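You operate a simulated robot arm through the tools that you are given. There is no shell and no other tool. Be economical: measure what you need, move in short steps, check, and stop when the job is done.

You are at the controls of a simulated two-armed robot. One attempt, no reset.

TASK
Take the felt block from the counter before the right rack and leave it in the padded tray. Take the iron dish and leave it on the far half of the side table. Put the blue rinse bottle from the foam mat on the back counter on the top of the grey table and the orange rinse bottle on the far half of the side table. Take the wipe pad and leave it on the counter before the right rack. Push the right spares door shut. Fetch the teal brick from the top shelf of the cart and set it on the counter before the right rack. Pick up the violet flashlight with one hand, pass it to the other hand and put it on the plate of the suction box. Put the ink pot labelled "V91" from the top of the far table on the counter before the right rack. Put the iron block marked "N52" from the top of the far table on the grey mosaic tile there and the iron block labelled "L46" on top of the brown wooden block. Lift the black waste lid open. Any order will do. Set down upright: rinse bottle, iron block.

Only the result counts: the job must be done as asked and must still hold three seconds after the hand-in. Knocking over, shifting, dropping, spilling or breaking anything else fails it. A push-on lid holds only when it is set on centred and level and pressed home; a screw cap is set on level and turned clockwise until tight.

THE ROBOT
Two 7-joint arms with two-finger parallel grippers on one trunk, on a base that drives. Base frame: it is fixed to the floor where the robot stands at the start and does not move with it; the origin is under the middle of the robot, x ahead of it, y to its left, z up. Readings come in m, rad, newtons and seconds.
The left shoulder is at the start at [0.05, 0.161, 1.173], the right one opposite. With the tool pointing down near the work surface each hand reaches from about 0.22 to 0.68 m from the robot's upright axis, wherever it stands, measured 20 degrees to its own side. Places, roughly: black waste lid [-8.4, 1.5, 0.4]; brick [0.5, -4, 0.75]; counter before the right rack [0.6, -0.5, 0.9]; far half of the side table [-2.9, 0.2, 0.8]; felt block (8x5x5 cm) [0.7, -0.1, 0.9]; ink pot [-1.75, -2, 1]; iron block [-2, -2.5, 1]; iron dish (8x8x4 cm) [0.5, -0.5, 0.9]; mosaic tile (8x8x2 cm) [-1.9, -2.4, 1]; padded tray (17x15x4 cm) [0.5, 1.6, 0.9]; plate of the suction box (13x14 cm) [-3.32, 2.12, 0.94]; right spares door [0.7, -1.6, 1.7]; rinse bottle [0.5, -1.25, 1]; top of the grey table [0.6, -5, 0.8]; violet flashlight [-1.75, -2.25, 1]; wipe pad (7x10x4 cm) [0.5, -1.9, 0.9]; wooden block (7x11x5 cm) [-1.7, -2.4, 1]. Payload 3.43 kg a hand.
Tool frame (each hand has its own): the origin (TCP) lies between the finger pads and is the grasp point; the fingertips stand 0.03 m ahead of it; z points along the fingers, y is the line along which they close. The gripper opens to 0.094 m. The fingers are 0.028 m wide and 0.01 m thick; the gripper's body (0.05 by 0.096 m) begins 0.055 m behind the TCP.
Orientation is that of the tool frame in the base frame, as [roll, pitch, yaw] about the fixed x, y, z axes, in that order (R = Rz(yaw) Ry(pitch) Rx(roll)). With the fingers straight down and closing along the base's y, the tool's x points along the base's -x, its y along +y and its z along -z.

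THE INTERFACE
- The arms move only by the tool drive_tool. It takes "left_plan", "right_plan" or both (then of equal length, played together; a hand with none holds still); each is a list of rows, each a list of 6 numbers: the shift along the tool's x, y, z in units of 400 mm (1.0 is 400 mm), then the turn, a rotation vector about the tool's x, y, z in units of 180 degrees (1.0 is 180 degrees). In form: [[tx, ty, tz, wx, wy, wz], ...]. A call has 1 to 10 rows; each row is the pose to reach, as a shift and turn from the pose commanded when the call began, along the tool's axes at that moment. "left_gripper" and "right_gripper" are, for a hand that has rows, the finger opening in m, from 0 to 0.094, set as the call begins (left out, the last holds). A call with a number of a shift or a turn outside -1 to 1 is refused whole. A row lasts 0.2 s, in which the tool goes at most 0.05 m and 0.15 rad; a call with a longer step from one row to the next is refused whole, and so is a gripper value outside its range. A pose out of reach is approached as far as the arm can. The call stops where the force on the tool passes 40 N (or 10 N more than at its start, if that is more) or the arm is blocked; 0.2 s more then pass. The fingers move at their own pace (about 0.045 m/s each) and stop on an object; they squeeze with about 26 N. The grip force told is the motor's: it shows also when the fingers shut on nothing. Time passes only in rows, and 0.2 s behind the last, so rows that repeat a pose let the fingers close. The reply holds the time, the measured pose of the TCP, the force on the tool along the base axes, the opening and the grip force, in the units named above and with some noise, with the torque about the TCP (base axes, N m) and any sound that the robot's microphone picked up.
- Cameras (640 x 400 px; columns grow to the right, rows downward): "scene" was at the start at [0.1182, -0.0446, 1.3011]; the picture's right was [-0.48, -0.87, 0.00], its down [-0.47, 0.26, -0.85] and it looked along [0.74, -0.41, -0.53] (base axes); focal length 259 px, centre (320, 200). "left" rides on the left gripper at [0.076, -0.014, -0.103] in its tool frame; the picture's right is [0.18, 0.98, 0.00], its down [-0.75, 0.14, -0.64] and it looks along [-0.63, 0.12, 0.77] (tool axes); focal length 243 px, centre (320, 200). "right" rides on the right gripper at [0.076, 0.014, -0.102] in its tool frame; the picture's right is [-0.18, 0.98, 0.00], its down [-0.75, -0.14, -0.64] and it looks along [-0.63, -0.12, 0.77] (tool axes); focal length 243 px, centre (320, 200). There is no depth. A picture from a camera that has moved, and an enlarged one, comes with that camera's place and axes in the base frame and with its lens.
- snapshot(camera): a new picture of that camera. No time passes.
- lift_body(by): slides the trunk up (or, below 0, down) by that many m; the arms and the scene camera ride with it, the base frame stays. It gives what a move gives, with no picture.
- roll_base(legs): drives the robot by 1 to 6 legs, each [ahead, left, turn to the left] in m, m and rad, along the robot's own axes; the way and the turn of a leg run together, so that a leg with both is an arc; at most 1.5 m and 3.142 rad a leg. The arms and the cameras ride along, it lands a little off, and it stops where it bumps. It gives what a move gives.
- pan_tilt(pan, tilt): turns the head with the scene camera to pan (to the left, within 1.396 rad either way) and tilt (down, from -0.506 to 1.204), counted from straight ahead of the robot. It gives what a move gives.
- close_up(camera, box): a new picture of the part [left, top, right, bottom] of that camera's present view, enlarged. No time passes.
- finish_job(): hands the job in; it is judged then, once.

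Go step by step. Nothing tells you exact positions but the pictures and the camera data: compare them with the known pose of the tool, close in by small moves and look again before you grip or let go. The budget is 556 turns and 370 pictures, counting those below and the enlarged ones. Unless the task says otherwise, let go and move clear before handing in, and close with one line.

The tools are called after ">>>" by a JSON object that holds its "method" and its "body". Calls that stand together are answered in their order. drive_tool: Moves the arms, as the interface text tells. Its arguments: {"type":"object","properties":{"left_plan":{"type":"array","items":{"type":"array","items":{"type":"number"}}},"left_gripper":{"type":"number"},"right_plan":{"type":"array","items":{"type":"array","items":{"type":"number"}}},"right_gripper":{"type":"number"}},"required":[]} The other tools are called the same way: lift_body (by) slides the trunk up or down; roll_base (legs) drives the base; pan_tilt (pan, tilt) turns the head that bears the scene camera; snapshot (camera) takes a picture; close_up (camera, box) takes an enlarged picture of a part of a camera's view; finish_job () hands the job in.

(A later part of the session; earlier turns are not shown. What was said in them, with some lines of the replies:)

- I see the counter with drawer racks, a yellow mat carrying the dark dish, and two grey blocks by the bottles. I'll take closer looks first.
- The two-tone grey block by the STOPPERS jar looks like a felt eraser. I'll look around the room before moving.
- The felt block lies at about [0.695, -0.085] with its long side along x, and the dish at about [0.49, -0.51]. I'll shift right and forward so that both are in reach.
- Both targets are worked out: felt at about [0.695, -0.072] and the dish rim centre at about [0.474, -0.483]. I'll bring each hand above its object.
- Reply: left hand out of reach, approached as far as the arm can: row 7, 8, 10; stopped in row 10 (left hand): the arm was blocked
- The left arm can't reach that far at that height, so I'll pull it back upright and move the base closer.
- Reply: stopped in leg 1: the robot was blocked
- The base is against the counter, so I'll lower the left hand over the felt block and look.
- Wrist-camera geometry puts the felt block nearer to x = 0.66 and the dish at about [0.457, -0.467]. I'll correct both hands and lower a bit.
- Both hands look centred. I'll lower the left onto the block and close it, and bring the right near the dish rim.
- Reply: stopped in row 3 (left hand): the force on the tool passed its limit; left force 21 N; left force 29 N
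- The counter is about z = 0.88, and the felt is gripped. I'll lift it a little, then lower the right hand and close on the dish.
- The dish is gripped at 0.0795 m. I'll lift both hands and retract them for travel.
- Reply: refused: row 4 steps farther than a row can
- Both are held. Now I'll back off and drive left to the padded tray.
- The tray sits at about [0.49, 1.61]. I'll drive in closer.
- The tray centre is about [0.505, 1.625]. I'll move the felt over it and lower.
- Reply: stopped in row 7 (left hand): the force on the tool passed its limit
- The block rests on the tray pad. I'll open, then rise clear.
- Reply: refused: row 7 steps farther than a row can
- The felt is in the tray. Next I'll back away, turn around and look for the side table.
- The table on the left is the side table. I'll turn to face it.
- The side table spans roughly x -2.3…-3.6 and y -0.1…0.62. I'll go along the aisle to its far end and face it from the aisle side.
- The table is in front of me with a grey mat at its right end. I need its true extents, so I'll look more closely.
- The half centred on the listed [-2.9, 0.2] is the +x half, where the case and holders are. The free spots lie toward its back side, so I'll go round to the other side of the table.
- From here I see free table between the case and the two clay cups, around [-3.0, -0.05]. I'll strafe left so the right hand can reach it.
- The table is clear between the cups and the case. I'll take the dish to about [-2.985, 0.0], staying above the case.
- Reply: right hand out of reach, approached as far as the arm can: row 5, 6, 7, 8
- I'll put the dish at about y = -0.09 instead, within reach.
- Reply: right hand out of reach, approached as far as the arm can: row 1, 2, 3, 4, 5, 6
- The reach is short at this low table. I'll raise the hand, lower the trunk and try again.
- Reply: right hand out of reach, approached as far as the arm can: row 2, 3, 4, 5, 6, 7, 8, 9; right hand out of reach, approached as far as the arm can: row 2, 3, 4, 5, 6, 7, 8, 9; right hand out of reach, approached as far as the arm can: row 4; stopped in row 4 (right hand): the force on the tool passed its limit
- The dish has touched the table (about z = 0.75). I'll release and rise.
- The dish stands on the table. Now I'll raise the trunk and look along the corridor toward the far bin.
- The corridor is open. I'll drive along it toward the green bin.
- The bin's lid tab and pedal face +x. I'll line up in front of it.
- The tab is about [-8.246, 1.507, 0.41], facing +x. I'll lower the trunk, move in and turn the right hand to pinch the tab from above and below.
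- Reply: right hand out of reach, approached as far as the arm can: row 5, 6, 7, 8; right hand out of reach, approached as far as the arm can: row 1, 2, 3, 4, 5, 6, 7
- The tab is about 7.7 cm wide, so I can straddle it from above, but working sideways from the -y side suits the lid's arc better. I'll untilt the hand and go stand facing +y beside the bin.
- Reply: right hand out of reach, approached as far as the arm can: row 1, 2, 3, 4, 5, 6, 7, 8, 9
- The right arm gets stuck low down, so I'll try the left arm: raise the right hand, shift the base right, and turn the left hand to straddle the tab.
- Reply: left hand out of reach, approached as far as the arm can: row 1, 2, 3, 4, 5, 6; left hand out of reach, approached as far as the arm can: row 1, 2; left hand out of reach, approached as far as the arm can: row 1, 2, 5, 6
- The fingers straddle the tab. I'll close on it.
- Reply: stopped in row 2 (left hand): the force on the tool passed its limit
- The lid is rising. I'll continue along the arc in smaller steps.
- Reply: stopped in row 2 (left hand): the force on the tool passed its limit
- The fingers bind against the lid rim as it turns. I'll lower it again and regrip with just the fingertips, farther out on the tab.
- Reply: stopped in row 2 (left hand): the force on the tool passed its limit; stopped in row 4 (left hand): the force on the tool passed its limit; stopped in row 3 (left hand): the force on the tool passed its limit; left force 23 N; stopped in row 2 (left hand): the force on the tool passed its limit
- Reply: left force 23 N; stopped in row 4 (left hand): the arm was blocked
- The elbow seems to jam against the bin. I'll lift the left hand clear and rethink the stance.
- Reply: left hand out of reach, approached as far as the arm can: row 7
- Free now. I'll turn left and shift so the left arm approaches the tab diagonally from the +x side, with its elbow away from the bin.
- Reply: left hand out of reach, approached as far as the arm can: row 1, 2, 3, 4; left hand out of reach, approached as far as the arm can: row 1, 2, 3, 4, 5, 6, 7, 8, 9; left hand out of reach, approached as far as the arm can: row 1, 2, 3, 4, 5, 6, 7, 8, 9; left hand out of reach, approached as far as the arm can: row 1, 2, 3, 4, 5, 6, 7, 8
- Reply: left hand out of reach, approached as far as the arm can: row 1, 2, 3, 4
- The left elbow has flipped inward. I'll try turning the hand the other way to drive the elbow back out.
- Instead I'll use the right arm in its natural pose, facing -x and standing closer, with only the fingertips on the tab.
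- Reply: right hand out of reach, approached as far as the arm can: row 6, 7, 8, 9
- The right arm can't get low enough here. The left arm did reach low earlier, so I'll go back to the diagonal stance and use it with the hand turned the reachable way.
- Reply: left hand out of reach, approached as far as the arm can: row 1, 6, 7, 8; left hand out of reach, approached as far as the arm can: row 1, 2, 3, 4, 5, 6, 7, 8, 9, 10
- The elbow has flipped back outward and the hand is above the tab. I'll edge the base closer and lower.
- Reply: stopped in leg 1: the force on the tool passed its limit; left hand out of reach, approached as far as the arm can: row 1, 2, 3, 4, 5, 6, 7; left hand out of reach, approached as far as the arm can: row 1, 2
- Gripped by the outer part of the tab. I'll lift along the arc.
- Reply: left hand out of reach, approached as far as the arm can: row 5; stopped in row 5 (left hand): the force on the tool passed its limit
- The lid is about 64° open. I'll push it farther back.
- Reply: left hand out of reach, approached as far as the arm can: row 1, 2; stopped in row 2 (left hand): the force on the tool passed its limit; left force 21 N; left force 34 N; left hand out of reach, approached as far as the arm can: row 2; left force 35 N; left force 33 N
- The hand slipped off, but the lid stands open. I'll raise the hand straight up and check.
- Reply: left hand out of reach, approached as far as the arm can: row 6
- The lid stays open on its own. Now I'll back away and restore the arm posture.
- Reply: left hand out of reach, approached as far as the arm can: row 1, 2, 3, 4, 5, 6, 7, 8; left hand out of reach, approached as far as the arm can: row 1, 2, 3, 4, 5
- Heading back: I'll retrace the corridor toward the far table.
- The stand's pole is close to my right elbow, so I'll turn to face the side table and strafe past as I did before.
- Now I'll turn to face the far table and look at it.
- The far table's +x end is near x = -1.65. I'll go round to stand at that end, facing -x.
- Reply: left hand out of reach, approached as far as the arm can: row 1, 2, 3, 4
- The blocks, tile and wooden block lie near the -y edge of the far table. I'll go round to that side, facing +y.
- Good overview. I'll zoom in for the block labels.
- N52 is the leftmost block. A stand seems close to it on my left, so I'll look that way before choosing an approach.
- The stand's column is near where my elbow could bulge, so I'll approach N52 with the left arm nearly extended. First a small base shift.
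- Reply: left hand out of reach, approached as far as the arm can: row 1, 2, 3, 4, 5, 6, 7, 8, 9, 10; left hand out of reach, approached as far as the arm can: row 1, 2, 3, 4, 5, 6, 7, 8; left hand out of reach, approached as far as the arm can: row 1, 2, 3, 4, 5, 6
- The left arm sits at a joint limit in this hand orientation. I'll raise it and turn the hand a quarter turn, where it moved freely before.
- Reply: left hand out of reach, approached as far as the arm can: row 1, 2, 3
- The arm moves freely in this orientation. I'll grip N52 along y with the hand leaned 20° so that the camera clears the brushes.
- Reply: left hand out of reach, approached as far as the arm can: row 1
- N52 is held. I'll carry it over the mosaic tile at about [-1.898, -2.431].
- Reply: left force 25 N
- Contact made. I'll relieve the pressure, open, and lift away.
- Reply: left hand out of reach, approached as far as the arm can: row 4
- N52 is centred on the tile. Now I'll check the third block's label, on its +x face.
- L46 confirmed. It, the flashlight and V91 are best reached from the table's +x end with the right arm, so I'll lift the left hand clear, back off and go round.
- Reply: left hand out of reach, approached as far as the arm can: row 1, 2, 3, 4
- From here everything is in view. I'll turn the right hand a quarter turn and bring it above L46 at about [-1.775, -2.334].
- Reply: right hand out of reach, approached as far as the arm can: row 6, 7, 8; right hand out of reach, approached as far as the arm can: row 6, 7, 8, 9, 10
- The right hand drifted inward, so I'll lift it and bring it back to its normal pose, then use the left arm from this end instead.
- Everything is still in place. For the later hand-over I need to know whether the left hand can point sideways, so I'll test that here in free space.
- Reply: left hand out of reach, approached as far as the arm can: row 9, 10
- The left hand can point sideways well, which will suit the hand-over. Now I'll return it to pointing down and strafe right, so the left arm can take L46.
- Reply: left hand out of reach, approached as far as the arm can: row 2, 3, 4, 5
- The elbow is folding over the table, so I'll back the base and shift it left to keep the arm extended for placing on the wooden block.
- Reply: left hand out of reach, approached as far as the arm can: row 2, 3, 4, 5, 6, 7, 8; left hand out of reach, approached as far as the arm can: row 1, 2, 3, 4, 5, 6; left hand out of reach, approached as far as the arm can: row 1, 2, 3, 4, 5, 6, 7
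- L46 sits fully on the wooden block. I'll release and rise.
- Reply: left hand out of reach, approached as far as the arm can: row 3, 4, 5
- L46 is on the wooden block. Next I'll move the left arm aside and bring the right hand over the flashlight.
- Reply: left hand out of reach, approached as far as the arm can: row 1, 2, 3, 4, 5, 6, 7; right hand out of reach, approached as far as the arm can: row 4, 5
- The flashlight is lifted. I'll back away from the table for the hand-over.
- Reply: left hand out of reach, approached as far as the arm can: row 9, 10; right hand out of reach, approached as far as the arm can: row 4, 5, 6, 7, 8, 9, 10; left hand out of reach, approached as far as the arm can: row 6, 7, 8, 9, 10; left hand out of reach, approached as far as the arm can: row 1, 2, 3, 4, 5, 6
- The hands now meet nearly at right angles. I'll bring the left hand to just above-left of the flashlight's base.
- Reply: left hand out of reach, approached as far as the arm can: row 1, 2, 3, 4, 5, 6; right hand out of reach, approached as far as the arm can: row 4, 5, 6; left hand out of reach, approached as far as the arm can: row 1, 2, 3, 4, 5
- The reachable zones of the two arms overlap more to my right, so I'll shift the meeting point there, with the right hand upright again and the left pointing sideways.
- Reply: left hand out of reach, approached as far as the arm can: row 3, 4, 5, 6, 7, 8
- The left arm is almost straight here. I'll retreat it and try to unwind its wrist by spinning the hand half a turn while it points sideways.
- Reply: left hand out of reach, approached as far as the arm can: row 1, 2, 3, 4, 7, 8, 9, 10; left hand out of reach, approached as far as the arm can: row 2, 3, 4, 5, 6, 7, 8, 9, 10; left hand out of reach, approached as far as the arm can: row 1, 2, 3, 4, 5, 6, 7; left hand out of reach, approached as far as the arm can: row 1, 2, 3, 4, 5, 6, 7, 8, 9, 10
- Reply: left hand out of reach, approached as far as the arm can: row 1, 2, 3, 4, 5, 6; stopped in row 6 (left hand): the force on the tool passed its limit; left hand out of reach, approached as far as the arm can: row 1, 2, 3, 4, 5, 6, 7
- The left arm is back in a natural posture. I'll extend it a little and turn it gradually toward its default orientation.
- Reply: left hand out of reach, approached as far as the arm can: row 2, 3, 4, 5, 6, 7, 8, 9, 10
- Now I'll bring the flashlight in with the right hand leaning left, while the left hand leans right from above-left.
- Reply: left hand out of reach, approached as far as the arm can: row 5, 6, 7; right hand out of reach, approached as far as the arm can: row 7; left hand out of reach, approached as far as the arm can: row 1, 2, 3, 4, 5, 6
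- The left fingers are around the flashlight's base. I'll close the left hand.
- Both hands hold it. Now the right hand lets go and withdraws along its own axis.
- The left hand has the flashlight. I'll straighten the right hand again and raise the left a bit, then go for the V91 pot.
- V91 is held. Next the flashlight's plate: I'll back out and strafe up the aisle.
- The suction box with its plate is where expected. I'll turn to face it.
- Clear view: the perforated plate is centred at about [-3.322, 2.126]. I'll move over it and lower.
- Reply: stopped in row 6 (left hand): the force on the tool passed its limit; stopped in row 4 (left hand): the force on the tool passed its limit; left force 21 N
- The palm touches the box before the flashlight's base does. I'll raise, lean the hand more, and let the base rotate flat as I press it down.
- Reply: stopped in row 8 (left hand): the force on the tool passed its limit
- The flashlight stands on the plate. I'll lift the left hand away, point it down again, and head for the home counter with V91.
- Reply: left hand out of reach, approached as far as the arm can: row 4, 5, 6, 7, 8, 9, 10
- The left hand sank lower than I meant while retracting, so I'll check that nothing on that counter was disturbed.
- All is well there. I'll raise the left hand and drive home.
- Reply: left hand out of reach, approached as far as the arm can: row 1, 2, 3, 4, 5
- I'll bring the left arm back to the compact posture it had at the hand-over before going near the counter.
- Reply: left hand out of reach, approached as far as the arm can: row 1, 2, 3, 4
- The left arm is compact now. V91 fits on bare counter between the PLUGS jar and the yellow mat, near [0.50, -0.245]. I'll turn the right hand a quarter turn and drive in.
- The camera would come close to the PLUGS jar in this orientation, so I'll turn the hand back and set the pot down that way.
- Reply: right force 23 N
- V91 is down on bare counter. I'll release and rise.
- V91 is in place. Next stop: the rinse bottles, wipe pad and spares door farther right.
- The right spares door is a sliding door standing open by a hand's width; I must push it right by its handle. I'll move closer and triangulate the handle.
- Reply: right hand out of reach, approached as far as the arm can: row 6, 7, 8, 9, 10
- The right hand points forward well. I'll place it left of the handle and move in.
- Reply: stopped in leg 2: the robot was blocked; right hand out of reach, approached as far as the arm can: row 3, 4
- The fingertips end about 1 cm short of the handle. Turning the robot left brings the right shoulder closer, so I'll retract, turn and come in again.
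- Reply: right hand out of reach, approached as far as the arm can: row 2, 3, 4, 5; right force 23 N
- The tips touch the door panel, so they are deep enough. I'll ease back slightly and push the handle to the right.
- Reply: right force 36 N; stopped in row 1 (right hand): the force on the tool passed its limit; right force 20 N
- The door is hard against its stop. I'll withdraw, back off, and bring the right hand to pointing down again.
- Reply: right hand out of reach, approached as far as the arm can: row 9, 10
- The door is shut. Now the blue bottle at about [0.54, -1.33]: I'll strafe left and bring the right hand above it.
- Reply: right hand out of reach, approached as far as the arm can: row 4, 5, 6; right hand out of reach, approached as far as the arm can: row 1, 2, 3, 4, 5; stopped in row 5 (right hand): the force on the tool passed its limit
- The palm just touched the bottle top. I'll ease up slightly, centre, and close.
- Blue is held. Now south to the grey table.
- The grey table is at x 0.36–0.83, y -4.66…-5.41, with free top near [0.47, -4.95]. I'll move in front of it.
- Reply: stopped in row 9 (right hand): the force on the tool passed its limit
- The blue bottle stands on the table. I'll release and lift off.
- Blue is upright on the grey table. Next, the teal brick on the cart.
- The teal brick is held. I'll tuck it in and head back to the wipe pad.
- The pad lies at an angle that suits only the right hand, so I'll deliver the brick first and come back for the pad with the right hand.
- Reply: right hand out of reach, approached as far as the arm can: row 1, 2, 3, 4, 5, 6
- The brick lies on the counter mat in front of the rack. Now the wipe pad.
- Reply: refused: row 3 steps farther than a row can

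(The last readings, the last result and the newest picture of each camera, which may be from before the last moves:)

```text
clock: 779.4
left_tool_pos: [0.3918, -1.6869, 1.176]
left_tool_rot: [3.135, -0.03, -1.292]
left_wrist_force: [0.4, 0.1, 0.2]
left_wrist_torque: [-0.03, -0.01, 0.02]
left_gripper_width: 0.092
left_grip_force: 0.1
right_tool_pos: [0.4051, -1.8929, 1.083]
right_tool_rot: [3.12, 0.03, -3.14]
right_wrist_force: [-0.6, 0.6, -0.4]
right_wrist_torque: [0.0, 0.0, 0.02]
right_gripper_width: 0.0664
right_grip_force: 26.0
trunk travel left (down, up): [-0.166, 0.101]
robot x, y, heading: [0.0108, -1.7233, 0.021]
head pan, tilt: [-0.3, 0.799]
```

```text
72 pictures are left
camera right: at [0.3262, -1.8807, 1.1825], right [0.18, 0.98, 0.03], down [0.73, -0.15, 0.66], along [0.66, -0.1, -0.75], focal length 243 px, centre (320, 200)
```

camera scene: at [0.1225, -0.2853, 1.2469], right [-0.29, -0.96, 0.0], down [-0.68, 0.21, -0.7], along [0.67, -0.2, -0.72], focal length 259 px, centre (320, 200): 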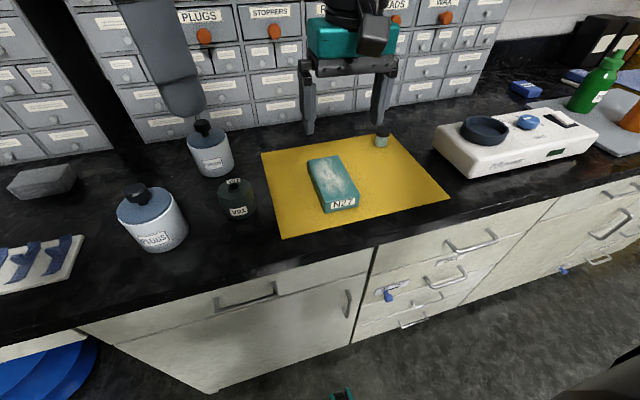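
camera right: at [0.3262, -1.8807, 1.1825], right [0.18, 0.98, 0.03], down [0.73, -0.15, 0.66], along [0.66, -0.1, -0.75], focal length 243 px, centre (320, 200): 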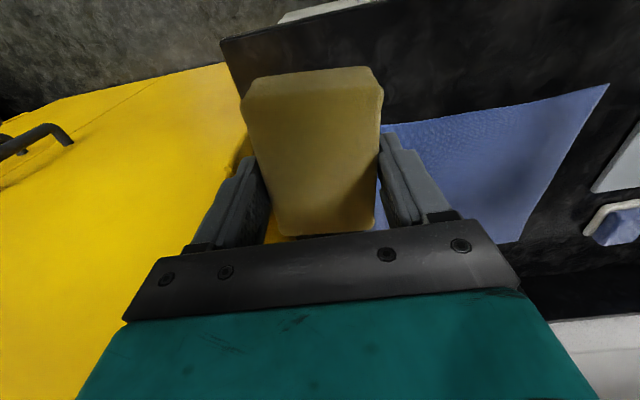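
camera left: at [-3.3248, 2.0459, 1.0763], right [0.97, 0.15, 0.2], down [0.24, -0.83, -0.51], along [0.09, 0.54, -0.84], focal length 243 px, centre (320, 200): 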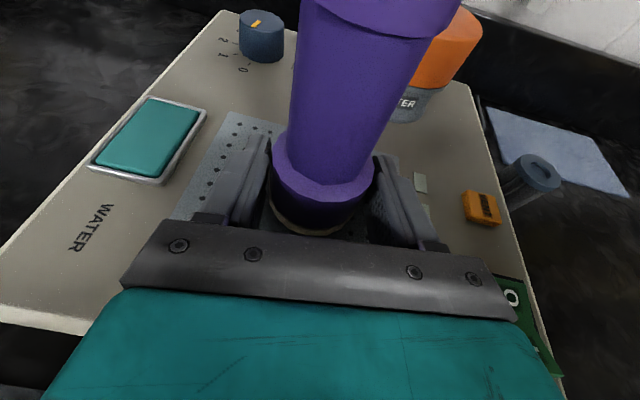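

The pad is held. Back to the home counter with it.

>>> {"method": "roll_base", "body": {"legs": [[-0.2, 0, -0.02], [0, 1.34, 0], [0.2, 0, 0]]}}

>>> {"method": "snapshot", "body": {"camera": "right"}}

>>> {"method": "snapshot", "body": {"camera": "scene"}}

```text
clock: 788.5
left_tool_pos: [0.3726, -0.3383, 1.1768]
left_tool_rot: [3.135, -0.029, -1.269]
left_wrist_force: [-0.1, -0.2, 1.2]
left_wrist_torque: [-0.01, 0.03, -0.01]
left_gripper_width: 0.0923
left_grip_force: 0.1
right_tool_pos: [0.3913, -0.5453, 1.0809]
right_tool_rot: [3.12, 0.031, -3.113]
right_wrist_force: [0.2, -0.1, -0.6]
right_wrist_torque: [-0.01, 0.02, -0.01]
right_gripper_width: 0.0647
right_grip_force: 25.8
trunk travel left (down, up): [-0.166, 0.101]
robot x, y, heading: [-0.0091, -0.3874, 0.048]
head pan, tilt: [-0.3, 0.799]
```

```text
71 pictures are left
camera right: at [0.3114, -0.5345, 1.1819], right [0.16, 0.99, 0.03], down [0.74, -0.13, 0.66], along [0.66, -0.08, -0.75], focal length 243 px, centre (320, 200)
```

right: 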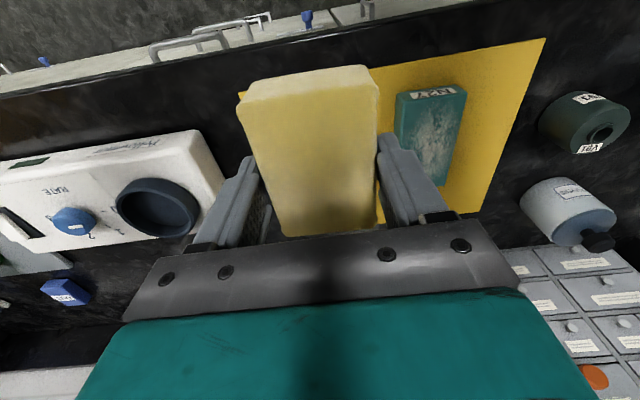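

```text
70 pictures are left
camera scene: at [0.1119, -0.4062, 1.2467], right [-0.25, -0.97, 0.0], down [-0.69, 0.18, -0.7], along [0.67, -0.18, -0.72], focal length 259 px, centre (320, 200)
```

scene: 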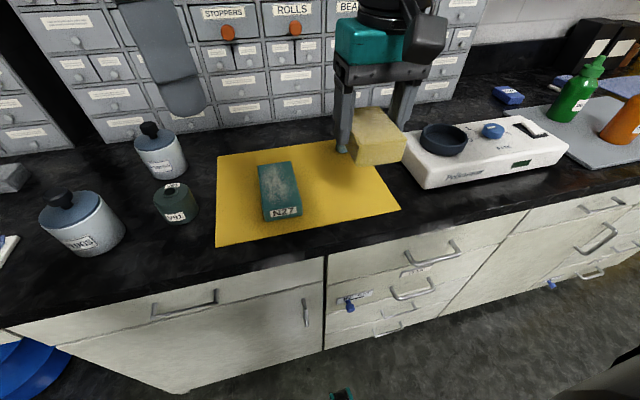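

>>> {"method": "drive_tool", "body": {"right_plan": [[-0.09, 0, 0.02, 0, 0, 0], [-0.18, 0, 0.06, 0, 0, 0], [-0.1875, 0, 0.15, 0, 0, 0], [-0.1875, 0, 0.25, 0, 0, 0], [-0.1875, 0, 0.33, 0, 0, 0], [-0.1875, 0, 0.36, 0, 0, 0], [-0.1875, 0, 0.38, 0, 0, 0], [-0.1875, 0, 0.4, 0, 0, 0], [-0.1875, 0, 0.42, 0, 0, 0]]}}

>>> {"method": "snapshot", "body": {"camera": "scene"}}

```text
clock: 790.6
left_tool_pos: [0.3698, -0.3394, 1.1769]
left_tool_rot: [3.138, -0.031, -1.266]
left_wrist_force: [-0.2, 1.2, 0.5]
left_wrist_torque: [0.01, 0.01, 0.03]
left_gripper_width: 0.092
left_grip_force: 0.1
right_tool_pos: [0.4708, -0.5388, 0.9222]
right_tool_rot: [3.122, 0.042, -3.118]
right_wrist_force: [-10.3, -2.8, 19.1]
right_wrist_torque: [-0.73, 0.28, -0.46]
right_gripper_width: 0.0647
right_grip_force: 26.0
trunk travel left (down, up): [-0.166, 0.101]
robot x, y, heading: [-0.0064, -0.3868, 0.043]
head pan, tilt: [-0.3, 0.799]
stopped in row 9 (right hand): the force on the tool passed its limit (the readings are from after the stop); the commanded pose is now the measured one
```

```text
69 pictures are left
camera scene: at [0.1084, -0.4063, 1.2471], right [-0.25, -0.97, 0.0], down [-0.69, 0.18, -0.7], along [0.68, -0.18, -0.72], focal length 259 px, centre (320, 200)
```

scene: 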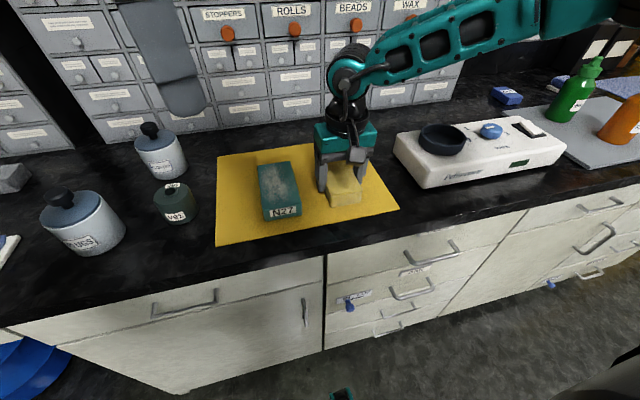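

>>> {"method": "drive_tool", "body": {"right_plan": [[0, 0, -0.006, 0, 0, 0], [0, 0, -0.006, 0, 0, 0], [0, 0, -0.006, 0, 0, 0], [0, 0, -0.06, 0, 0, 0], [0, 0, -0.16, 0, 0, 0], [0, 0, -0.28, 0, 0, 0], [0.06, 0, -0.38, 0, 0, 0]], "right_gripper": 0.092}}

>>> {"method": "snapshot", "body": {"camera": "scene"}}

```text
clock: 792.2
left_tool_pos: [0.3699, -0.3387, 1.1776]
left_tool_rot: [3.135, -0.032, -1.266]
left_wrist_force: [0.7, -0.7, 0.5]
left_wrist_torque: [0.01, 0.01, -0.01]
left_gripper_width: 0.0918
left_grip_force: 0.1
right_tool_pos: [0.4388, -0.5454, 1.069]
right_tool_rot: [3.124, 0.038, -3.114]
right_wrist_force: [-0.8, 0.1, 0.5]
right_wrist_torque: [0.0, -0.01, 0.0]
right_gripper_width: 0.0918
right_grip_force: 0.1
trunk travel left (down, up): [-0.166, 0.101]
robot x, y, heading: [-0.0052, -0.3855, 0.042]
head pan, tilt: [-0.3, 0.799]
```

```text
68 pictures are left
camera scene: at [0.1103, -0.4064, 1.2469], right [-0.25, -0.97, 0.0], down [-0.69, 0.18, -0.7], along [0.68, -0.18, -0.72], focal length 259 px, centre (320, 200)
```

scene: 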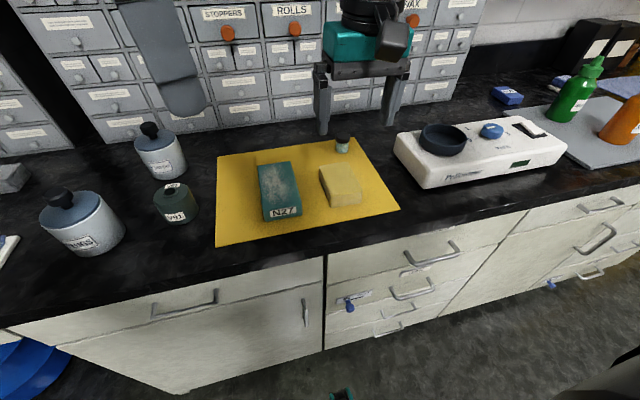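

The pad is set. Last item: the orange bottle at about [0.467, -1.245].

>>> {"method": "drive_tool", "body": {"right_plan": [[0.03, 0, -0.05, 0, 0, 0], [0.06, 0, -0.1, 0, 0, 0], [0.1, 0, -0.15, 0, 0, 0]], "right_gripper": 0.094}}

>>> {"method": "roll_base", "body": {"legs": [[-0.2, 0, -0.042], [0, -0.7, 0], [0.2, 0, 0]]}}

>>> {"method": "snapshot", "body": {"camera": "right"}}

```text
clock: 793.0
left_tool_pos: [0.3703, -0.3386, 1.1765]
left_tool_rot: [3.136, -0.028, -1.269]
left_wrist_force: [1.1, -0.4, -0.7]
left_wrist_torque: [0.01, -0.03, -0.01]
left_gripper_width: 0.0918
left_grip_force: 0.1
right_tool_pos: [0.3979, -0.5461, 1.1287]
right_tool_rot: [3.123, 0.038, -3.118]
right_wrist_force: [-0.7, -0.3, 0.4]
right_wrist_torque: [0.03, -0.01, 0.0]
right_gripper_width: 0.0941
right_grip_force: 0.1
trunk travel left (down, up): [-0.166, 0.101]
robot x, y, heading: [-0.0068, -0.3854, 0.046]
head pan, tilt: [-0.3, 0.799]
```

```text
clock: 799.2
left_tool_pos: [0.3772, -1.0427, 1.1763]
left_tool_rot: [3.135, -0.03, -1.301]
left_wrist_force: [0.2, -0.1, -0.6]
left_wrist_torque: [-0.01, 0.03, 0.01]
left_gripper_width: 0.0923
left_grip_force: 0.1
right_tool_pos: [0.3974, -1.2511, 1.1287]
right_tool_rot: [3.121, 0.039, 3.132]
right_wrist_force: [0.6, -0.1, -0.3]
right_wrist_torque: [-0.01, 0.01, 0.01]
right_gripper_width: 0.0942
right_grip_force: 0.0
trunk travel left (down, up): [-0.166, 0.101]
robot x, y, heading: [-0.0048, -1.0762, 0.014]
head pan, tilt: [-0.3, 0.799]
```

```text
67 pictures are left
camera right: at [0.3177, -1.237, 1.2282], right [0.19, 0.98, 0.03], down [0.73, -0.16, 0.67], along [0.66, -0.11, -0.74], focal length 243 px, centre (320, 200)
```

right: 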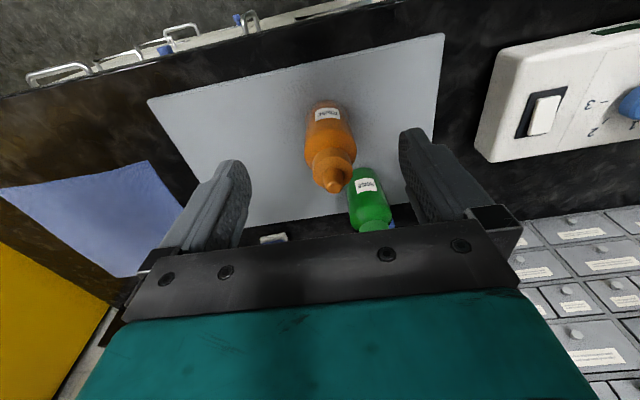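

>>> {"method": "drive_tool", "body": {"right_plan": [[-0.08, 0.005, 0, 0, 0, 0], [-0.1625, 0.01, 0, 0, 0, 0], [-0.1625, 0.01, 0.1, 0, 0, 0], [-0.1625, 0.01, 0.2, 0, 0, 0], [-0.1625, 0.01, 0.28, 0, 0, 0], [-0.1625, 0.01, 0.32, 0, 0, 0], [-0.1625, 0.01, 0.32, 0, 0, 0]]}}

>>> {"method": "snapshot", "body": {"camera": "right"}}

```text
clock: 800.8
left_tool_pos: [0.3773, -1.0414, 1.1763]
left_tool_rot: [3.137, -0.03, -1.3]
left_wrist_force: [0.6, -0.4, -0.3]
left_wrist_torque: [-0.03, 0.02, -0.02]
left_gripper_width: 0.0919
left_grip_force: 0.0
right_tool_pos: [0.4682, -1.2442, 1.0031]
right_tool_rot: [3.121, 0.041, 3.133]
right_wrist_force: [0.4, -0.5, -0.1]
right_wrist_torque: [0.0, -0.02, -0.03]
right_gripper_width: 0.094
right_grip_force: 0.1
trunk travel left (down, up): [-0.166, 0.101]
robot x, y, heading: [-0.0031, -1.0738, 0.008]
head pan, tilt: [-0.3, 0.799]
```

```text
66 pictures are left
camera right: at [0.3884, -1.2309, 1.1033], right [0.19, 0.98, 0.03], down [0.73, -0.16, 0.67], along [0.66, -0.11, -0.74], focal length 243 px, centre (320, 200)
```

right: 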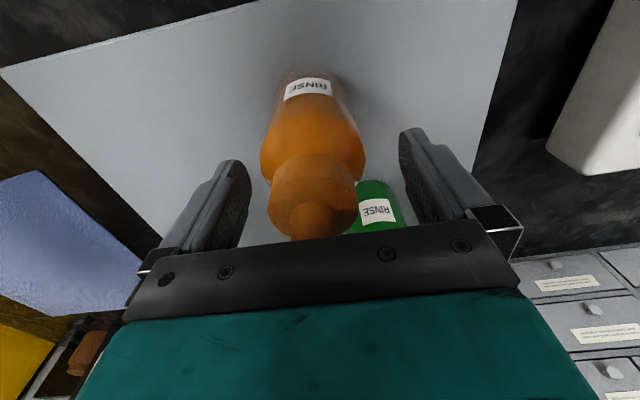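

>>> {"method": "drive_tool", "body": {"right_plan": [[0, -0.012, 0.005, 0, 0, 0], [0, -0.012, 0.005, 0, 0, 0], [0, -0.012, 0.005, 0, 0, 0], [0, -0.012, 0.005, 0, 0, 0]], "right_gripper": 0.02}}

>>> {"method": "drive_tool", "body": {"right_plan": [[0, 0, -0.05, 0, 0, 0], [0, 0, -0.13, 0, 0, 0], [0, 0, -0.22, 0, 0, 0], [0.02, 0, -0.3, 0, 0, 0], [0.06, 0, -0.36, 0, 0, 0]]}}

>>> {"method": "lift_body", "body": {"by": 0.1}}

>>> {"method": "roll_base", "body": {"legs": [[-0.6, 0, 0]]}}

>>> {"method": "snapshot", "body": {"camera": "scene"}}

```text
clock: 801.8
left_tool_pos: [0.3767, -1.0414, 1.1768]
left_tool_rot: [3.136, -0.03, -1.302]
left_wrist_force: [0.1, -0.1, -0.3]
left_wrist_torque: [0.01, 0.0, -0.01]
left_gripper_width: 0.0918
left_grip_force: 0.0
right_tool_pos: [0.4681, -1.248, 1.0023]
right_tool_rot: [3.121, 0.038, 3.133]
right_wrist_force: [-0.3, 2.0, 0.6]
right_wrist_torque: [0.09, 0.03, -0.05]
right_gripper_width: 0.0603
right_grip_force: 26.0
trunk travel left (down, up): [-0.166, 0.101]
robot x, y, heading: [-0.0054, -1.0766, 0.014]
head pan, tilt: [-0.3, 0.799]
```

```text
clock: 803.0
left_tool_pos: [0.3763, -1.0414, 1.1766]
left_tool_rot: [3.137, -0.03, -1.302]
left_wrist_force: [-0.1, 0.5, 0.9]
left_wrist_torque: [-0.03, -0.01, -0.01]
left_gripper_width: 0.092
left_grip_force: 0.1
right_tool_pos: [0.4368, -1.2505, 1.1428]
right_tool_rot: [3.121, 0.042, 3.133]
right_wrist_force: [-0.3, -0.9, -1.2]
right_wrist_torque: [-0.01, -0.01, 0.02]
right_gripper_width: 0.0603
right_grip_force: 25.9
trunk travel left (down, up): [-0.166, 0.101]
robot x, y, heading: [-0.0037, -1.0769, 0.014]
head pan, tilt: [-0.3, 0.799]
```

```text
clock: 804.4
left_tool_pos: [0.3762, -1.0431, 1.2755]
left_tool_rot: [3.135, -0.029, -1.303]
left_wrist_force: [1.7, 0.4, 1.0]
left_wrist_torque: [0.01, -0.01, 0.01]
left_gripper_width: 0.0921
left_grip_force: 0.0
right_tool_pos: [0.4367, -1.2504, 1.2427]
right_tool_rot: [3.12, 0.039, 3.134]
right_wrist_force: [0.9, 0.3, -2.3]
right_wrist_torque: [0.03, 0.01, -0.07]
right_gripper_width: 0.0604
right_grip_force: 26.0
trunk travel left (down, up): [-0.266, 0.001]
robot x, y, heading: [-0.0025, -1.0784, 0.012]
head pan, tilt: [-0.3, 0.799]
```

```text
clock: 807.6
left_tool_pos: [-0.2041, -1.0474, 1.2759]
left_tool_rot: [3.137, -0.028, -1.293]
left_wrist_force: [-0.2, 0.2, -0.4]
left_wrist_torque: [-0.05, 0.01, 0.01]
left_gripper_width: 0.092
left_grip_force: 0.0
right_tool_pos: [-0.1408, -1.2561, 1.2422]
right_tool_rot: [3.121, 0.04, 3.138]
right_wrist_force: [-0.3, -0.5, -2.6]
right_wrist_torque: [-0.03, -0.01, -0.02]
right_gripper_width: 0.0604
right_grip_force: 26.5
trunk travel left (down, up): [-0.266, 0.001]
robot x, y, heading: [-0.5819, -1.082, 0.018]
head pan, tilt: [-0.3, 0.799]
```

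```text
65 pictures are left
camera scene: at [-0.4657, -1.1086, 1.3468], right [-0.28, -0.96, 0.0], down [-0.69, 0.2, -0.7], along [0.67, -0.19, -0.72], focal length 259 px, centre (320, 200)
```

scene: 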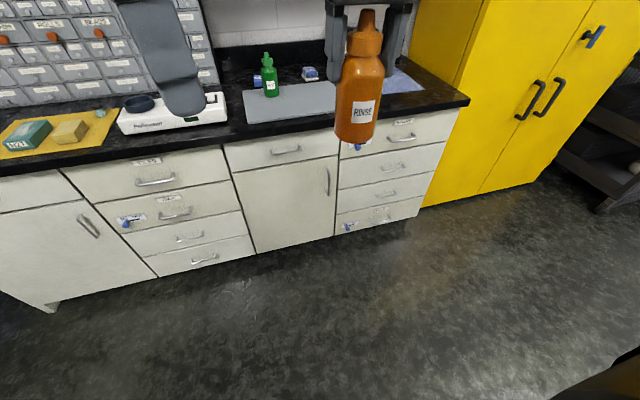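

The orange bottle is held. Now round to the back side of the side table, as with the dish.

>>> {"method": "roll_base", "body": {"legs": [[0, 0, 1.553], [0.45, 0, 0], [0, 1.4, 0]]}}

>>> {"method": "pan_tilt", "body": {"pan": 0.5, "tilt": 0.5}}

>>> {"method": "snapshot", "body": {"camera": "scene"}}

```text
clock: 820.8
left_tool_pos: [-2.0362, -0.2348, 1.2752]
left_tool_rot: [3.134, -0.03, 0.25]
left_wrist_force: [0.7, 0.3, -0.2]
left_wrist_torque: [0.0, 0.05, -0.01]
left_gripper_width: 0.0922
left_grip_force: 0.1
right_tool_pos: [-1.826, -0.1796, 1.2408]
right_tool_rot: [3.123, 0.039, -1.599]
right_wrist_force: [0.2, 0.1, -3.2]
right_wrist_torque: [0.03, -0.02, 0.01]
right_gripper_width: 0.0601
right_grip_force: 26.0
trunk travel left (down, up): [-0.266, 0.001]
robot x, y, heading: [-2.0091, -0.6136, 1.558]
head pan, tilt: [-0.3, 0.799]
```

```text
clock: 821.9
left_tool_pos: [-2.0348, -0.2365, 1.2767]
left_tool_rot: [3.136, -0.029, 0.25]
left_wrist_force: [0.0, -0.3, -0.5]
left_wrist_torque: [-0.02, -0.01, -0.02]
left_gripper_width: 0.092
left_grip_force: 0.1
right_tool_pos: [-1.827, -0.1778, 1.2414]
right_tool_rot: [3.121, 0.038, -1.599]
right_wrist_force: [0.6, -0.4, -3.0]
right_wrist_torque: [0.01, -0.01, -0.01]
right_gripper_width: 0.0603
right_grip_force: 26.6
trunk travel left (down, up): [-0.266, 0.001]
robot x, y, heading: [-2.006, -0.6148, 1.561]
head pan, tilt: [0.499, 0.499]
```

```text
64 pictures are left
camera scene: at [-2.0505, -0.4964, 1.3727], right [0.88, 0.47, 0.0], down [0.23, -0.42, -0.88], along [-0.41, 0.77, -0.48], focal length 259 px, centre (320, 200)
```

scene: 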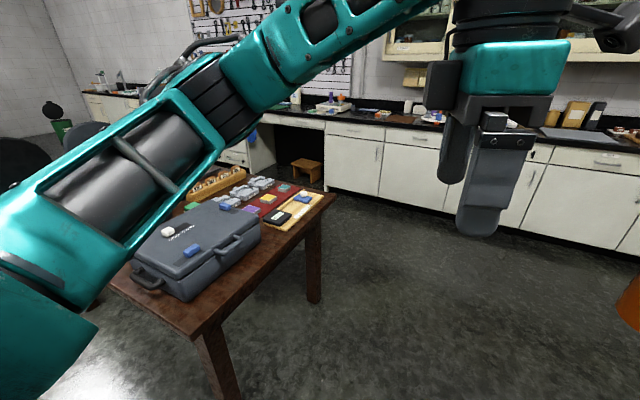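

>>> {"method": "roll_base", "body": {"legs": [[0, 1.15, 0.01]]}}

>>> {"method": "pan_tilt", "body": {"pan": -0.2, "tilt": 0.8}}

>>> {"method": "snapshot", "body": {"camera": "scene"}}

```text
clock: 827.9
left_tool_pos: [-3.2088, -0.2332, 1.2766]
left_tool_rot: [3.137, -0.03, 0.261]
left_wrist_force: [-0.4, 0.7, -0.7]
left_wrist_torque: [-0.01, 0.01, 0.0]
left_gripper_width: 0.0921
left_grip_force: 0.0
right_tool_pos: [-3.0001, -0.1751, 1.2413]
right_tool_rot: [3.122, 0.039, -1.587]
right_wrist_force: [0.3, 0.0, -2.1]
right_wrist_torque: [0.0, 0.02, 0.0]
right_gripper_width: 0.0602
right_grip_force: 26.3
trunk travel left (down, up): [-0.266, 0.001]
robot x, y, heading: [-3.1781, -0.6101, 1.571]
head pan, tilt: [0.499, 0.499]
```

```text
clock: 828.9
left_tool_pos: [-3.2094, -0.233, 1.2761]
left_tool_rot: [3.137, -0.029, 0.262]
left_wrist_force: [0.3, -0.7, 0.4]
left_wrist_torque: [0.0, 0.02, -0.01]
left_gripper_width: 0.0921
left_grip_force: 0.0
right_tool_pos: [-3.0003, -0.173, 1.2411]
right_tool_rot: [3.121, 0.037, -1.587]
right_wrist_force: [0.5, 0.5, -2.7]
right_wrist_torque: [0.02, 0.03, 0.0]
right_gripper_width: 0.06
right_grip_force: 25.9
trunk travel left (down, up): [-0.266, 0.001]
robot x, y, heading: [-3.1759, -0.6132, 1.579]
head pan, tilt: [-0.201, 0.799]
```

```text
63 pictures are left
camera scene: at [-3.1611, -0.4952, 1.3468], right [0.98, -0.19, 0.0], down [-0.14, -0.7, -0.7], along [0.14, 0.68, -0.72], focal length 259 px, centre (320, 200)
```

scene: 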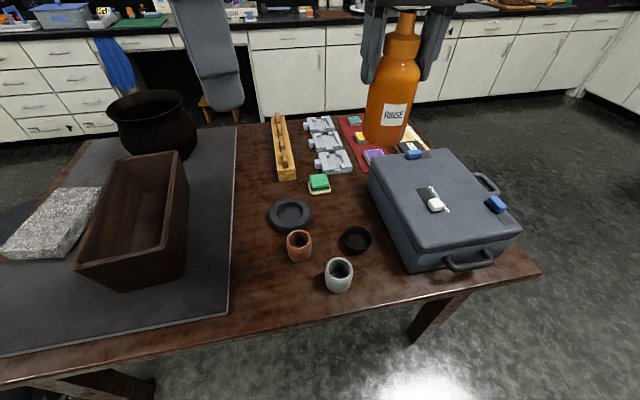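

The free spot is about [-2.948, -0.225], between the dish, the grey cup and the case. I'll turn the hand a quarter turn for side clearance and move over it.

>>> {"method": "drive_tool", "body": {"right_plan": [[0.03, -0.03, 0, 0, 0, 0.045], [0.06, -0.06, 0, 0, 0, 0.09], [0.09, -0.09, 0, 0, 0, 0.135], [0.13, -0.13, 0, 0, 0, 0.18], [0.13, -0.13, 0.05, 0, 0, 0.225], [0.13, -0.13, 0.1, 0, 0, 0.27], [0.13, -0.13, 0.15, 0, 0, 0.315], [0.13, -0.13, 0.2, 0, 0, 0.36], [0.13, -0.13, 0.25, 0, 0, 0.405], [0.13, -0.13, 0.3, 0, 0, 0.45]]}}

>>> {"method": "snapshot", "body": {"camera": "scene"}}

>>> {"method": "snapshot", "body": {"camera": "right"}}

```text
clock: 831.1
left_tool_pos: [-3.2087, -0.2329, 1.2761]
left_tool_rot: [3.135, -0.029, 0.263]
left_wrist_force: [-0.1, -0.1, 0.4]
left_wrist_torque: [-0.05, 0.0, -0.01]
left_gripper_width: 0.092
left_grip_force: 0.1
right_tool_pos: [-2.9495, -0.2231, 1.1202]
right_tool_rot: [3.1, -0.014, -3.002]
right_wrist_force: [-0.9, 0.1, -2.6]
right_wrist_torque: [0.03, -0.02, -0.01]
right_gripper_width: 0.0599
right_grip_force: 25.9
trunk travel left (down, up): [-0.266, 0.001]
robot x, y, heading: [-3.1773, -0.6095, 1.578]
head pan, tilt: [-0.201, 0.799]
```

```text
62 pictures are left
camera scene: at [-3.1611, -0.495, 1.3468], right [0.98, -0.2, 0.0], down [-0.14, -0.7, -0.7], along [0.14, 0.68, -0.72], focal length 259 px, centre (320, 200)
```

scene: 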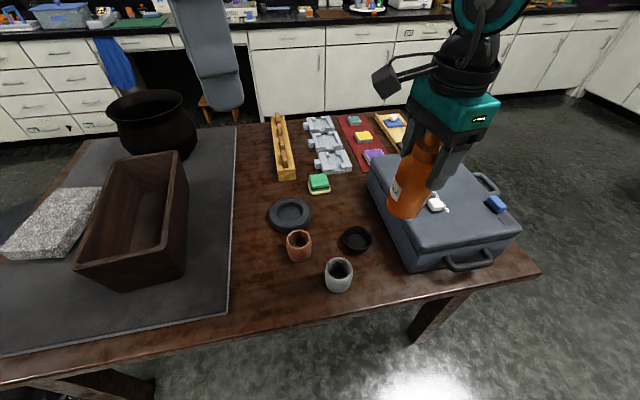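

```text
61 pictures are left
camera right: at [-3.0254, -0.2235, 1.2237], right [0.05, 1.0, 0.04], down [0.78, -0.06, 0.63], along [0.63, 0.0, -0.78], focal length 243 px, centre (320, 200)
```

right: 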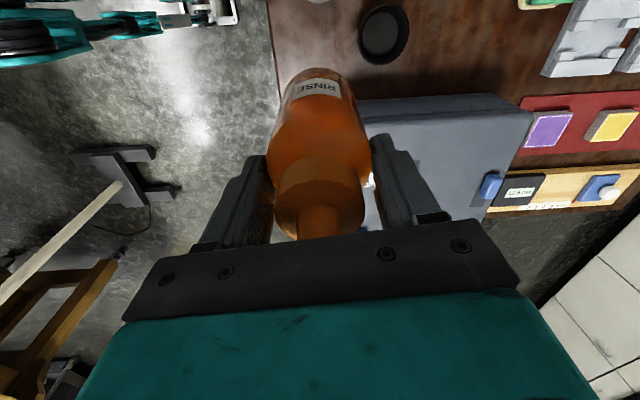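

>>> {"method": "drive_tool", "body": {"right_plan": [[0.015, 0, 0.1, 0, 0, 0], [0.015, 0, 0.2, 0, 0, 0], [0.015, 0, 0.3, 0, 0, 0], [0.015, 0, 0.4, 0, 0, 0], [0.015, 0, 0.5, 0, 0, 0], [0.015, 0, 0.55, 0, 0, 0], [0.015, 0, 0.55, 0, 0, 0]]}}

>>> {"method": "snapshot", "body": {"camera": "scene"}}

>>> {"method": "snapshot", "body": {"camera": "right"}}

```text
clock: 832.7
left_tool_pos: [-3.2093, -0.2326, 1.2763]
left_tool_rot: [3.137, -0.029, 0.262]
left_wrist_force: [0.6, -0.4, -0.6]
left_wrist_torque: [0.0, 0.0, -0.02]
left_gripper_width: 0.092
left_grip_force: 0.1
right_tool_pos: [-2.9542, -0.216, 0.9051]
right_tool_rot: [3.1, -0.015, -3.0]
right_wrist_force: [0.4, -0.5, -1.2]
right_wrist_torque: [0.01, -0.02, 0.02]
right_gripper_width: 0.0601
right_grip_force: 26.1
right hand out of reach, approached as far as the arm can: row 6, 7
trunk travel left (down, up): [-0.266, 0.001]
robot x, y, heading: [-3.1766, -0.6115, 1.576]
head pan, tilt: [-0.201, 0.799]
```

```text
60 pictures are left
camera scene: at [-3.161, -0.4951, 1.3468], right [0.98, -0.2, 0.0], down [-0.14, -0.7, -0.7], along [0.14, 0.68, -0.72], focal length 259 px, centre (320, 200)
```

scene: 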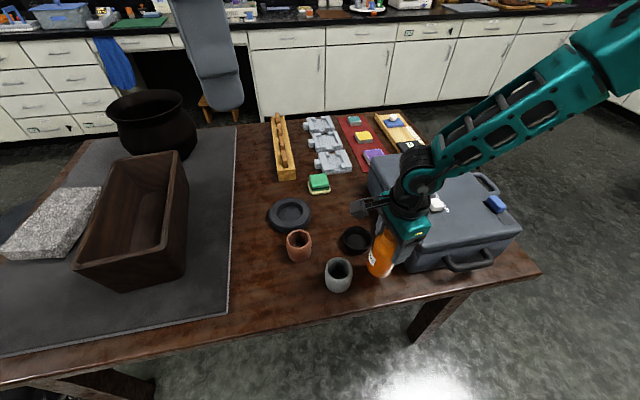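

```text
59 pictures are left
camera right: at [-3.0296, -0.2159, 1.0093], right [0.04, 1.0, 0.04], down [0.78, -0.06, 0.62], along [0.63, 0.0, -0.78], focal length 243 px, centre (320, 200)
```

right: 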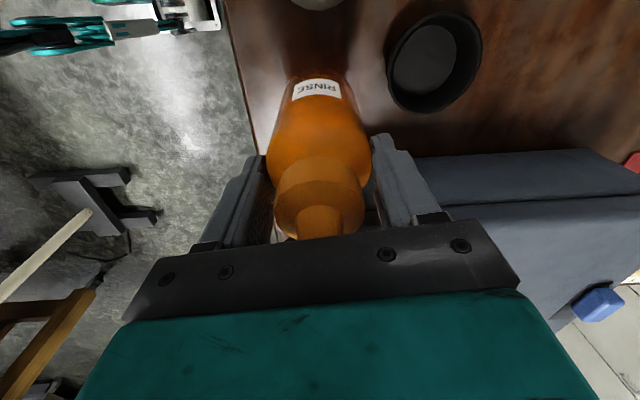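

>>> {"method": "lift_body", "body": {"by": -0.08}}

```text
clock: 833.6
left_tool_pos: [-3.2094, -0.2348, 1.2146]
left_tool_rot: [3.136, -0.029, 0.263]
left_wrist_force: [0.7, 0.2, 1.1]
left_wrist_torque: [-0.01, 0.01, -0.03]
left_gripper_width: 0.0921
left_grip_force: 0.1
right_tool_pos: [-2.9584, -0.2139, 0.851]
right_tool_rot: [3.088, -0.014, -3.001]
right_wrist_force: [1.0, -7.6, 29.4]
right_wrist_torque: [-1.61, -0.12, 0.0]
right_gripper_width: 0.0608
right_grip_force: 26.1
trunk travel left (down, up): [-0.204, 0.062]
robot x, y, heading: [-3.1755, -0.6138, 1.573]
head pan, tilt: [-0.201, 0.799]
stopped: the force on the tool passed its limit (the readings are from after the stop); the commanded pose is now the measured one
```

>>> {"method": "snapshot", "body": {"camera": "right"}}

>>> {"method": "close_up", "body": {"camera": "scene", "box": [270, 150, 470, 310]}}

```text
58 pictures are left
camera right: at [-3.0324, -0.2151, 0.9558], right [0.04, 1.0, 0.05], down [0.78, -0.07, 0.62], along [0.62, 0.01, -0.78], focal length 243 px, centre (320, 200)
```

right: 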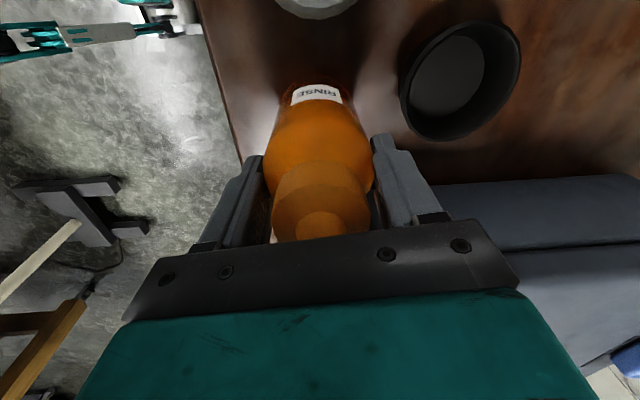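

```text
2.50 times, centred on (370, 230) of scene
camera zoom: at [-3.1612, -0.4972, 1.2853], right [0.98, -0.2, 0.0], down [-0.14, -0.7, -0.7], along [0.14, 0.68, -0.72], focal length 647 px, centre (195, 125)
```

zoom: 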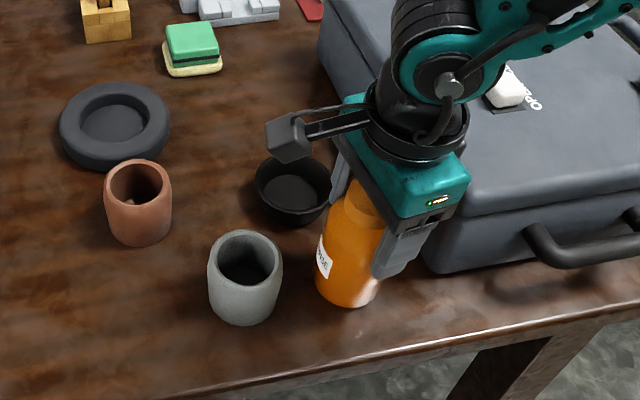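

The bottle rests on the table, slightly pressed. I'll ease up, open just enough, and lift straight up.

>>> {"method": "lift_body", "body": {"by": 0.01}}

>>> {"method": "drive_tool", "body": {"right_plan": [[0, 0, 0, 0, 0, 0], [0, 0, 0, 0, 0, 0], [0, 0, 0, 0, 0, 0], [0, 0, 0, 0, 0, 0]], "right_gripper": 0.076}}

>>> {"method": "close_up", "body": {"camera": "scene", "box": [270, 150, 470, 310]}}

```text
clock: 834.2
left_tool_pos: [-3.2077, -0.2326, 1.2246]
left_tool_rot: [3.136, -0.03, 0.262]
left_wrist_force: [0.1, -0.1, -0.8]
left_wrist_torque: [-0.03, 0.0, 0.0]
left_gripper_width: 0.0916
left_grip_force: 0.0
right_tool_pos: [-2.9565, -0.2118, 0.8586]
right_tool_rot: [3.088, -0.014, -3.0]
right_wrist_force: [0.5, 0.6, -1.8]
right_wrist_torque: [-0.02, 0.0, -0.01]
right_gripper_width: 0.0602
right_grip_force: 25.7
trunk travel left (down, up): [-0.214, 0.052]
robot x, y, heading: [-3.1796, -0.6129, 1.576]
head pan, tilt: [-0.201, 0.799]
```

```text
clock: 835.2
left_tool_pos: [-3.2093, -0.2324, 1.2246]
left_tool_rot: [3.134, -0.029, 0.261]
left_wrist_force: [-0.1, -0.2, -0.2]
left_wrist_torque: [0.01, -0.01, -0.01]
left_gripper_width: 0.0919
left_grip_force: 0.1
right_tool_pos: [-2.956, -0.2122, 0.8589]
right_tool_rot: [3.088, -0.015, -2.999]
right_wrist_force: [-0.6, -0.5, 0.2]
right_wrist_torque: [0.01, -0.02, -0.01]
right_gripper_width: 0.076
right_grip_force: 0.1
trunk travel left (down, up): [-0.214, 0.052]
robot x, y, heading: [-3.1797, -0.6134, 1.575]
head pan, tilt: [-0.201, 0.799]
```

```text
2.50 times, centred on (370, 230) of scene
camera zoom: at [-3.161, -0.4954, 1.2952], right [0.98, -0.2, 0.0], down [-0.14, -0.7, -0.7], along [0.14, 0.68, -0.72], focal length 647 px, centre (195, 125)
```

zoom: 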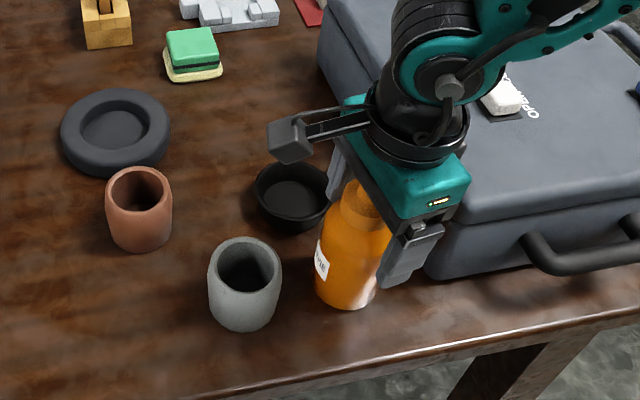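

>>> {"method": "drive_tool", "body": {"right_plan": [[0, 0, -0.05, 0, 0, 0], [0, 0, -0.13, 0, 0, 0], [0, 0, -0.23, 0, 0, 0], [0, 0, -0.33, 0, 0, 0], [0, 0, -0.43, 0, 0, 0], [0, 0, -0.53, 0, 0, 0]]}}

>>> {"method": "lift_body", "body": {"by": 0.05}}

>>> {"method": "snapshot", "body": {"camera": "scene"}}

```text
clock: 836.6
left_tool_pos: [-3.2096, -0.2342, 1.2249]
left_tool_rot: [3.137, -0.028, 0.262]
left_wrist_force: [-0.1, -0.4, 0.4]
left_wrist_torque: [0.0, -0.02, 0.01]
left_gripper_width: 0.0922
left_grip_force: 0.0
right_tool_pos: [-2.9522, -0.2228, 1.0716]
right_tool_rot: [3.089, -0.014, -3.0]
right_wrist_force: [0.5, 0.1, 0.2]
right_wrist_torque: [-0.03, 0.02, -0.01]
right_gripper_width: 0.076
right_grip_force: 0.1
trunk travel left (down, up): [-0.214, 0.052]
robot x, y, heading: [-3.1745, -0.612, 1.569]
head pan, tilt: [-0.201, 0.799]
```

```text
clock: 837.5
left_tool_pos: [-3.2083, -0.2331, 1.2746]
left_tool_rot: [3.136, -0.03, 0.262]
left_wrist_force: [-1.0, 0.0, -0.1]
left_wrist_torque: [0.03, 0.0, 0.01]
left_gripper_width: 0.0919
left_grip_force: 0.0
right_tool_pos: [-2.9519, -0.2238, 1.1198]
right_tool_rot: [3.088, -0.014, -3.0]
right_wrist_force: [0.1, 0.0, 0.3]
right_wrist_torque: [-0.01, -0.01, 0.04]
right_gripper_width: 0.0759
right_grip_force: 0.0
trunk travel left (down, up): [-0.264, 0.002]
robot x, y, heading: [-3.1792, -0.6179, 1.575]
head pan, tilt: [-0.201, 0.799]
```

```text
55 pictures are left
camera scene: at [-3.161, -0.4952, 1.3451], right [0.98, -0.2, 0.0], down [-0.14, -0.7, -0.7], along [0.14, 0.68, -0.72], focal length 259 px, centre (320, 200)
```

scene: 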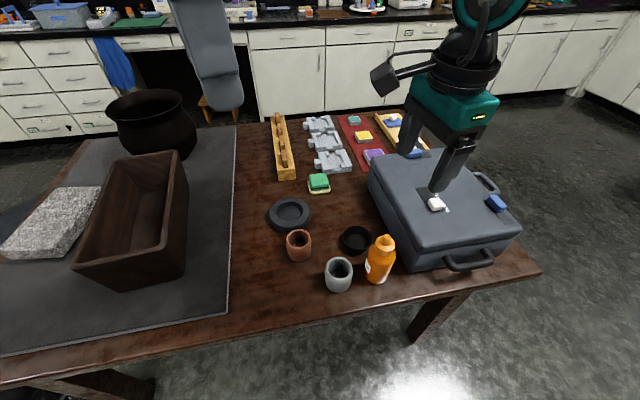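

The orange bottle stands upright, and every item on the list is done. I'll back clear and hand in.

>>> {"method": "roll_base", "body": {"legs": [[-0.15, 0, 0]]}}

>>> {"method": "finish_job", "body": {}}

```text
clock: 838.9
left_tool_pos: [-3.2077, -0.3807, 1.2747]
left_tool_rot: [3.135, -0.03, 0.26]
left_wrist_force: [-0.3, -0.7, 0.3]
left_wrist_torque: [0.03, 0.02, 0.0]
left_gripper_width: 0.0917
left_grip_force: 0.0
right_tool_pos: [-2.9504, -0.3702, 1.1214]
right_tool_rot: [3.087, -0.013, -3.001]
right_wrist_force: [-0.4, 0.6, 0.5]
right_wrist_torque: [0.03, -0.01, 0.01]
right_gripper_width: 0.0759
right_grip_force: 0.1
trunk travel left (down, up): [-0.264, 0.002]
robot x, y, heading: [-3.1756, -0.759, 1.574]
head pan, tilt: [-0.201, 0.799]
```

```text
The job is handed in.
```

I did every step of the task and handed the job in; no verdict came back. Two placements could be read differently: the brick and the wipe pad lie on the yellow mat in front of the right rack, and I took the "far half" of the side table to be the half around [-2.9, 0.2].
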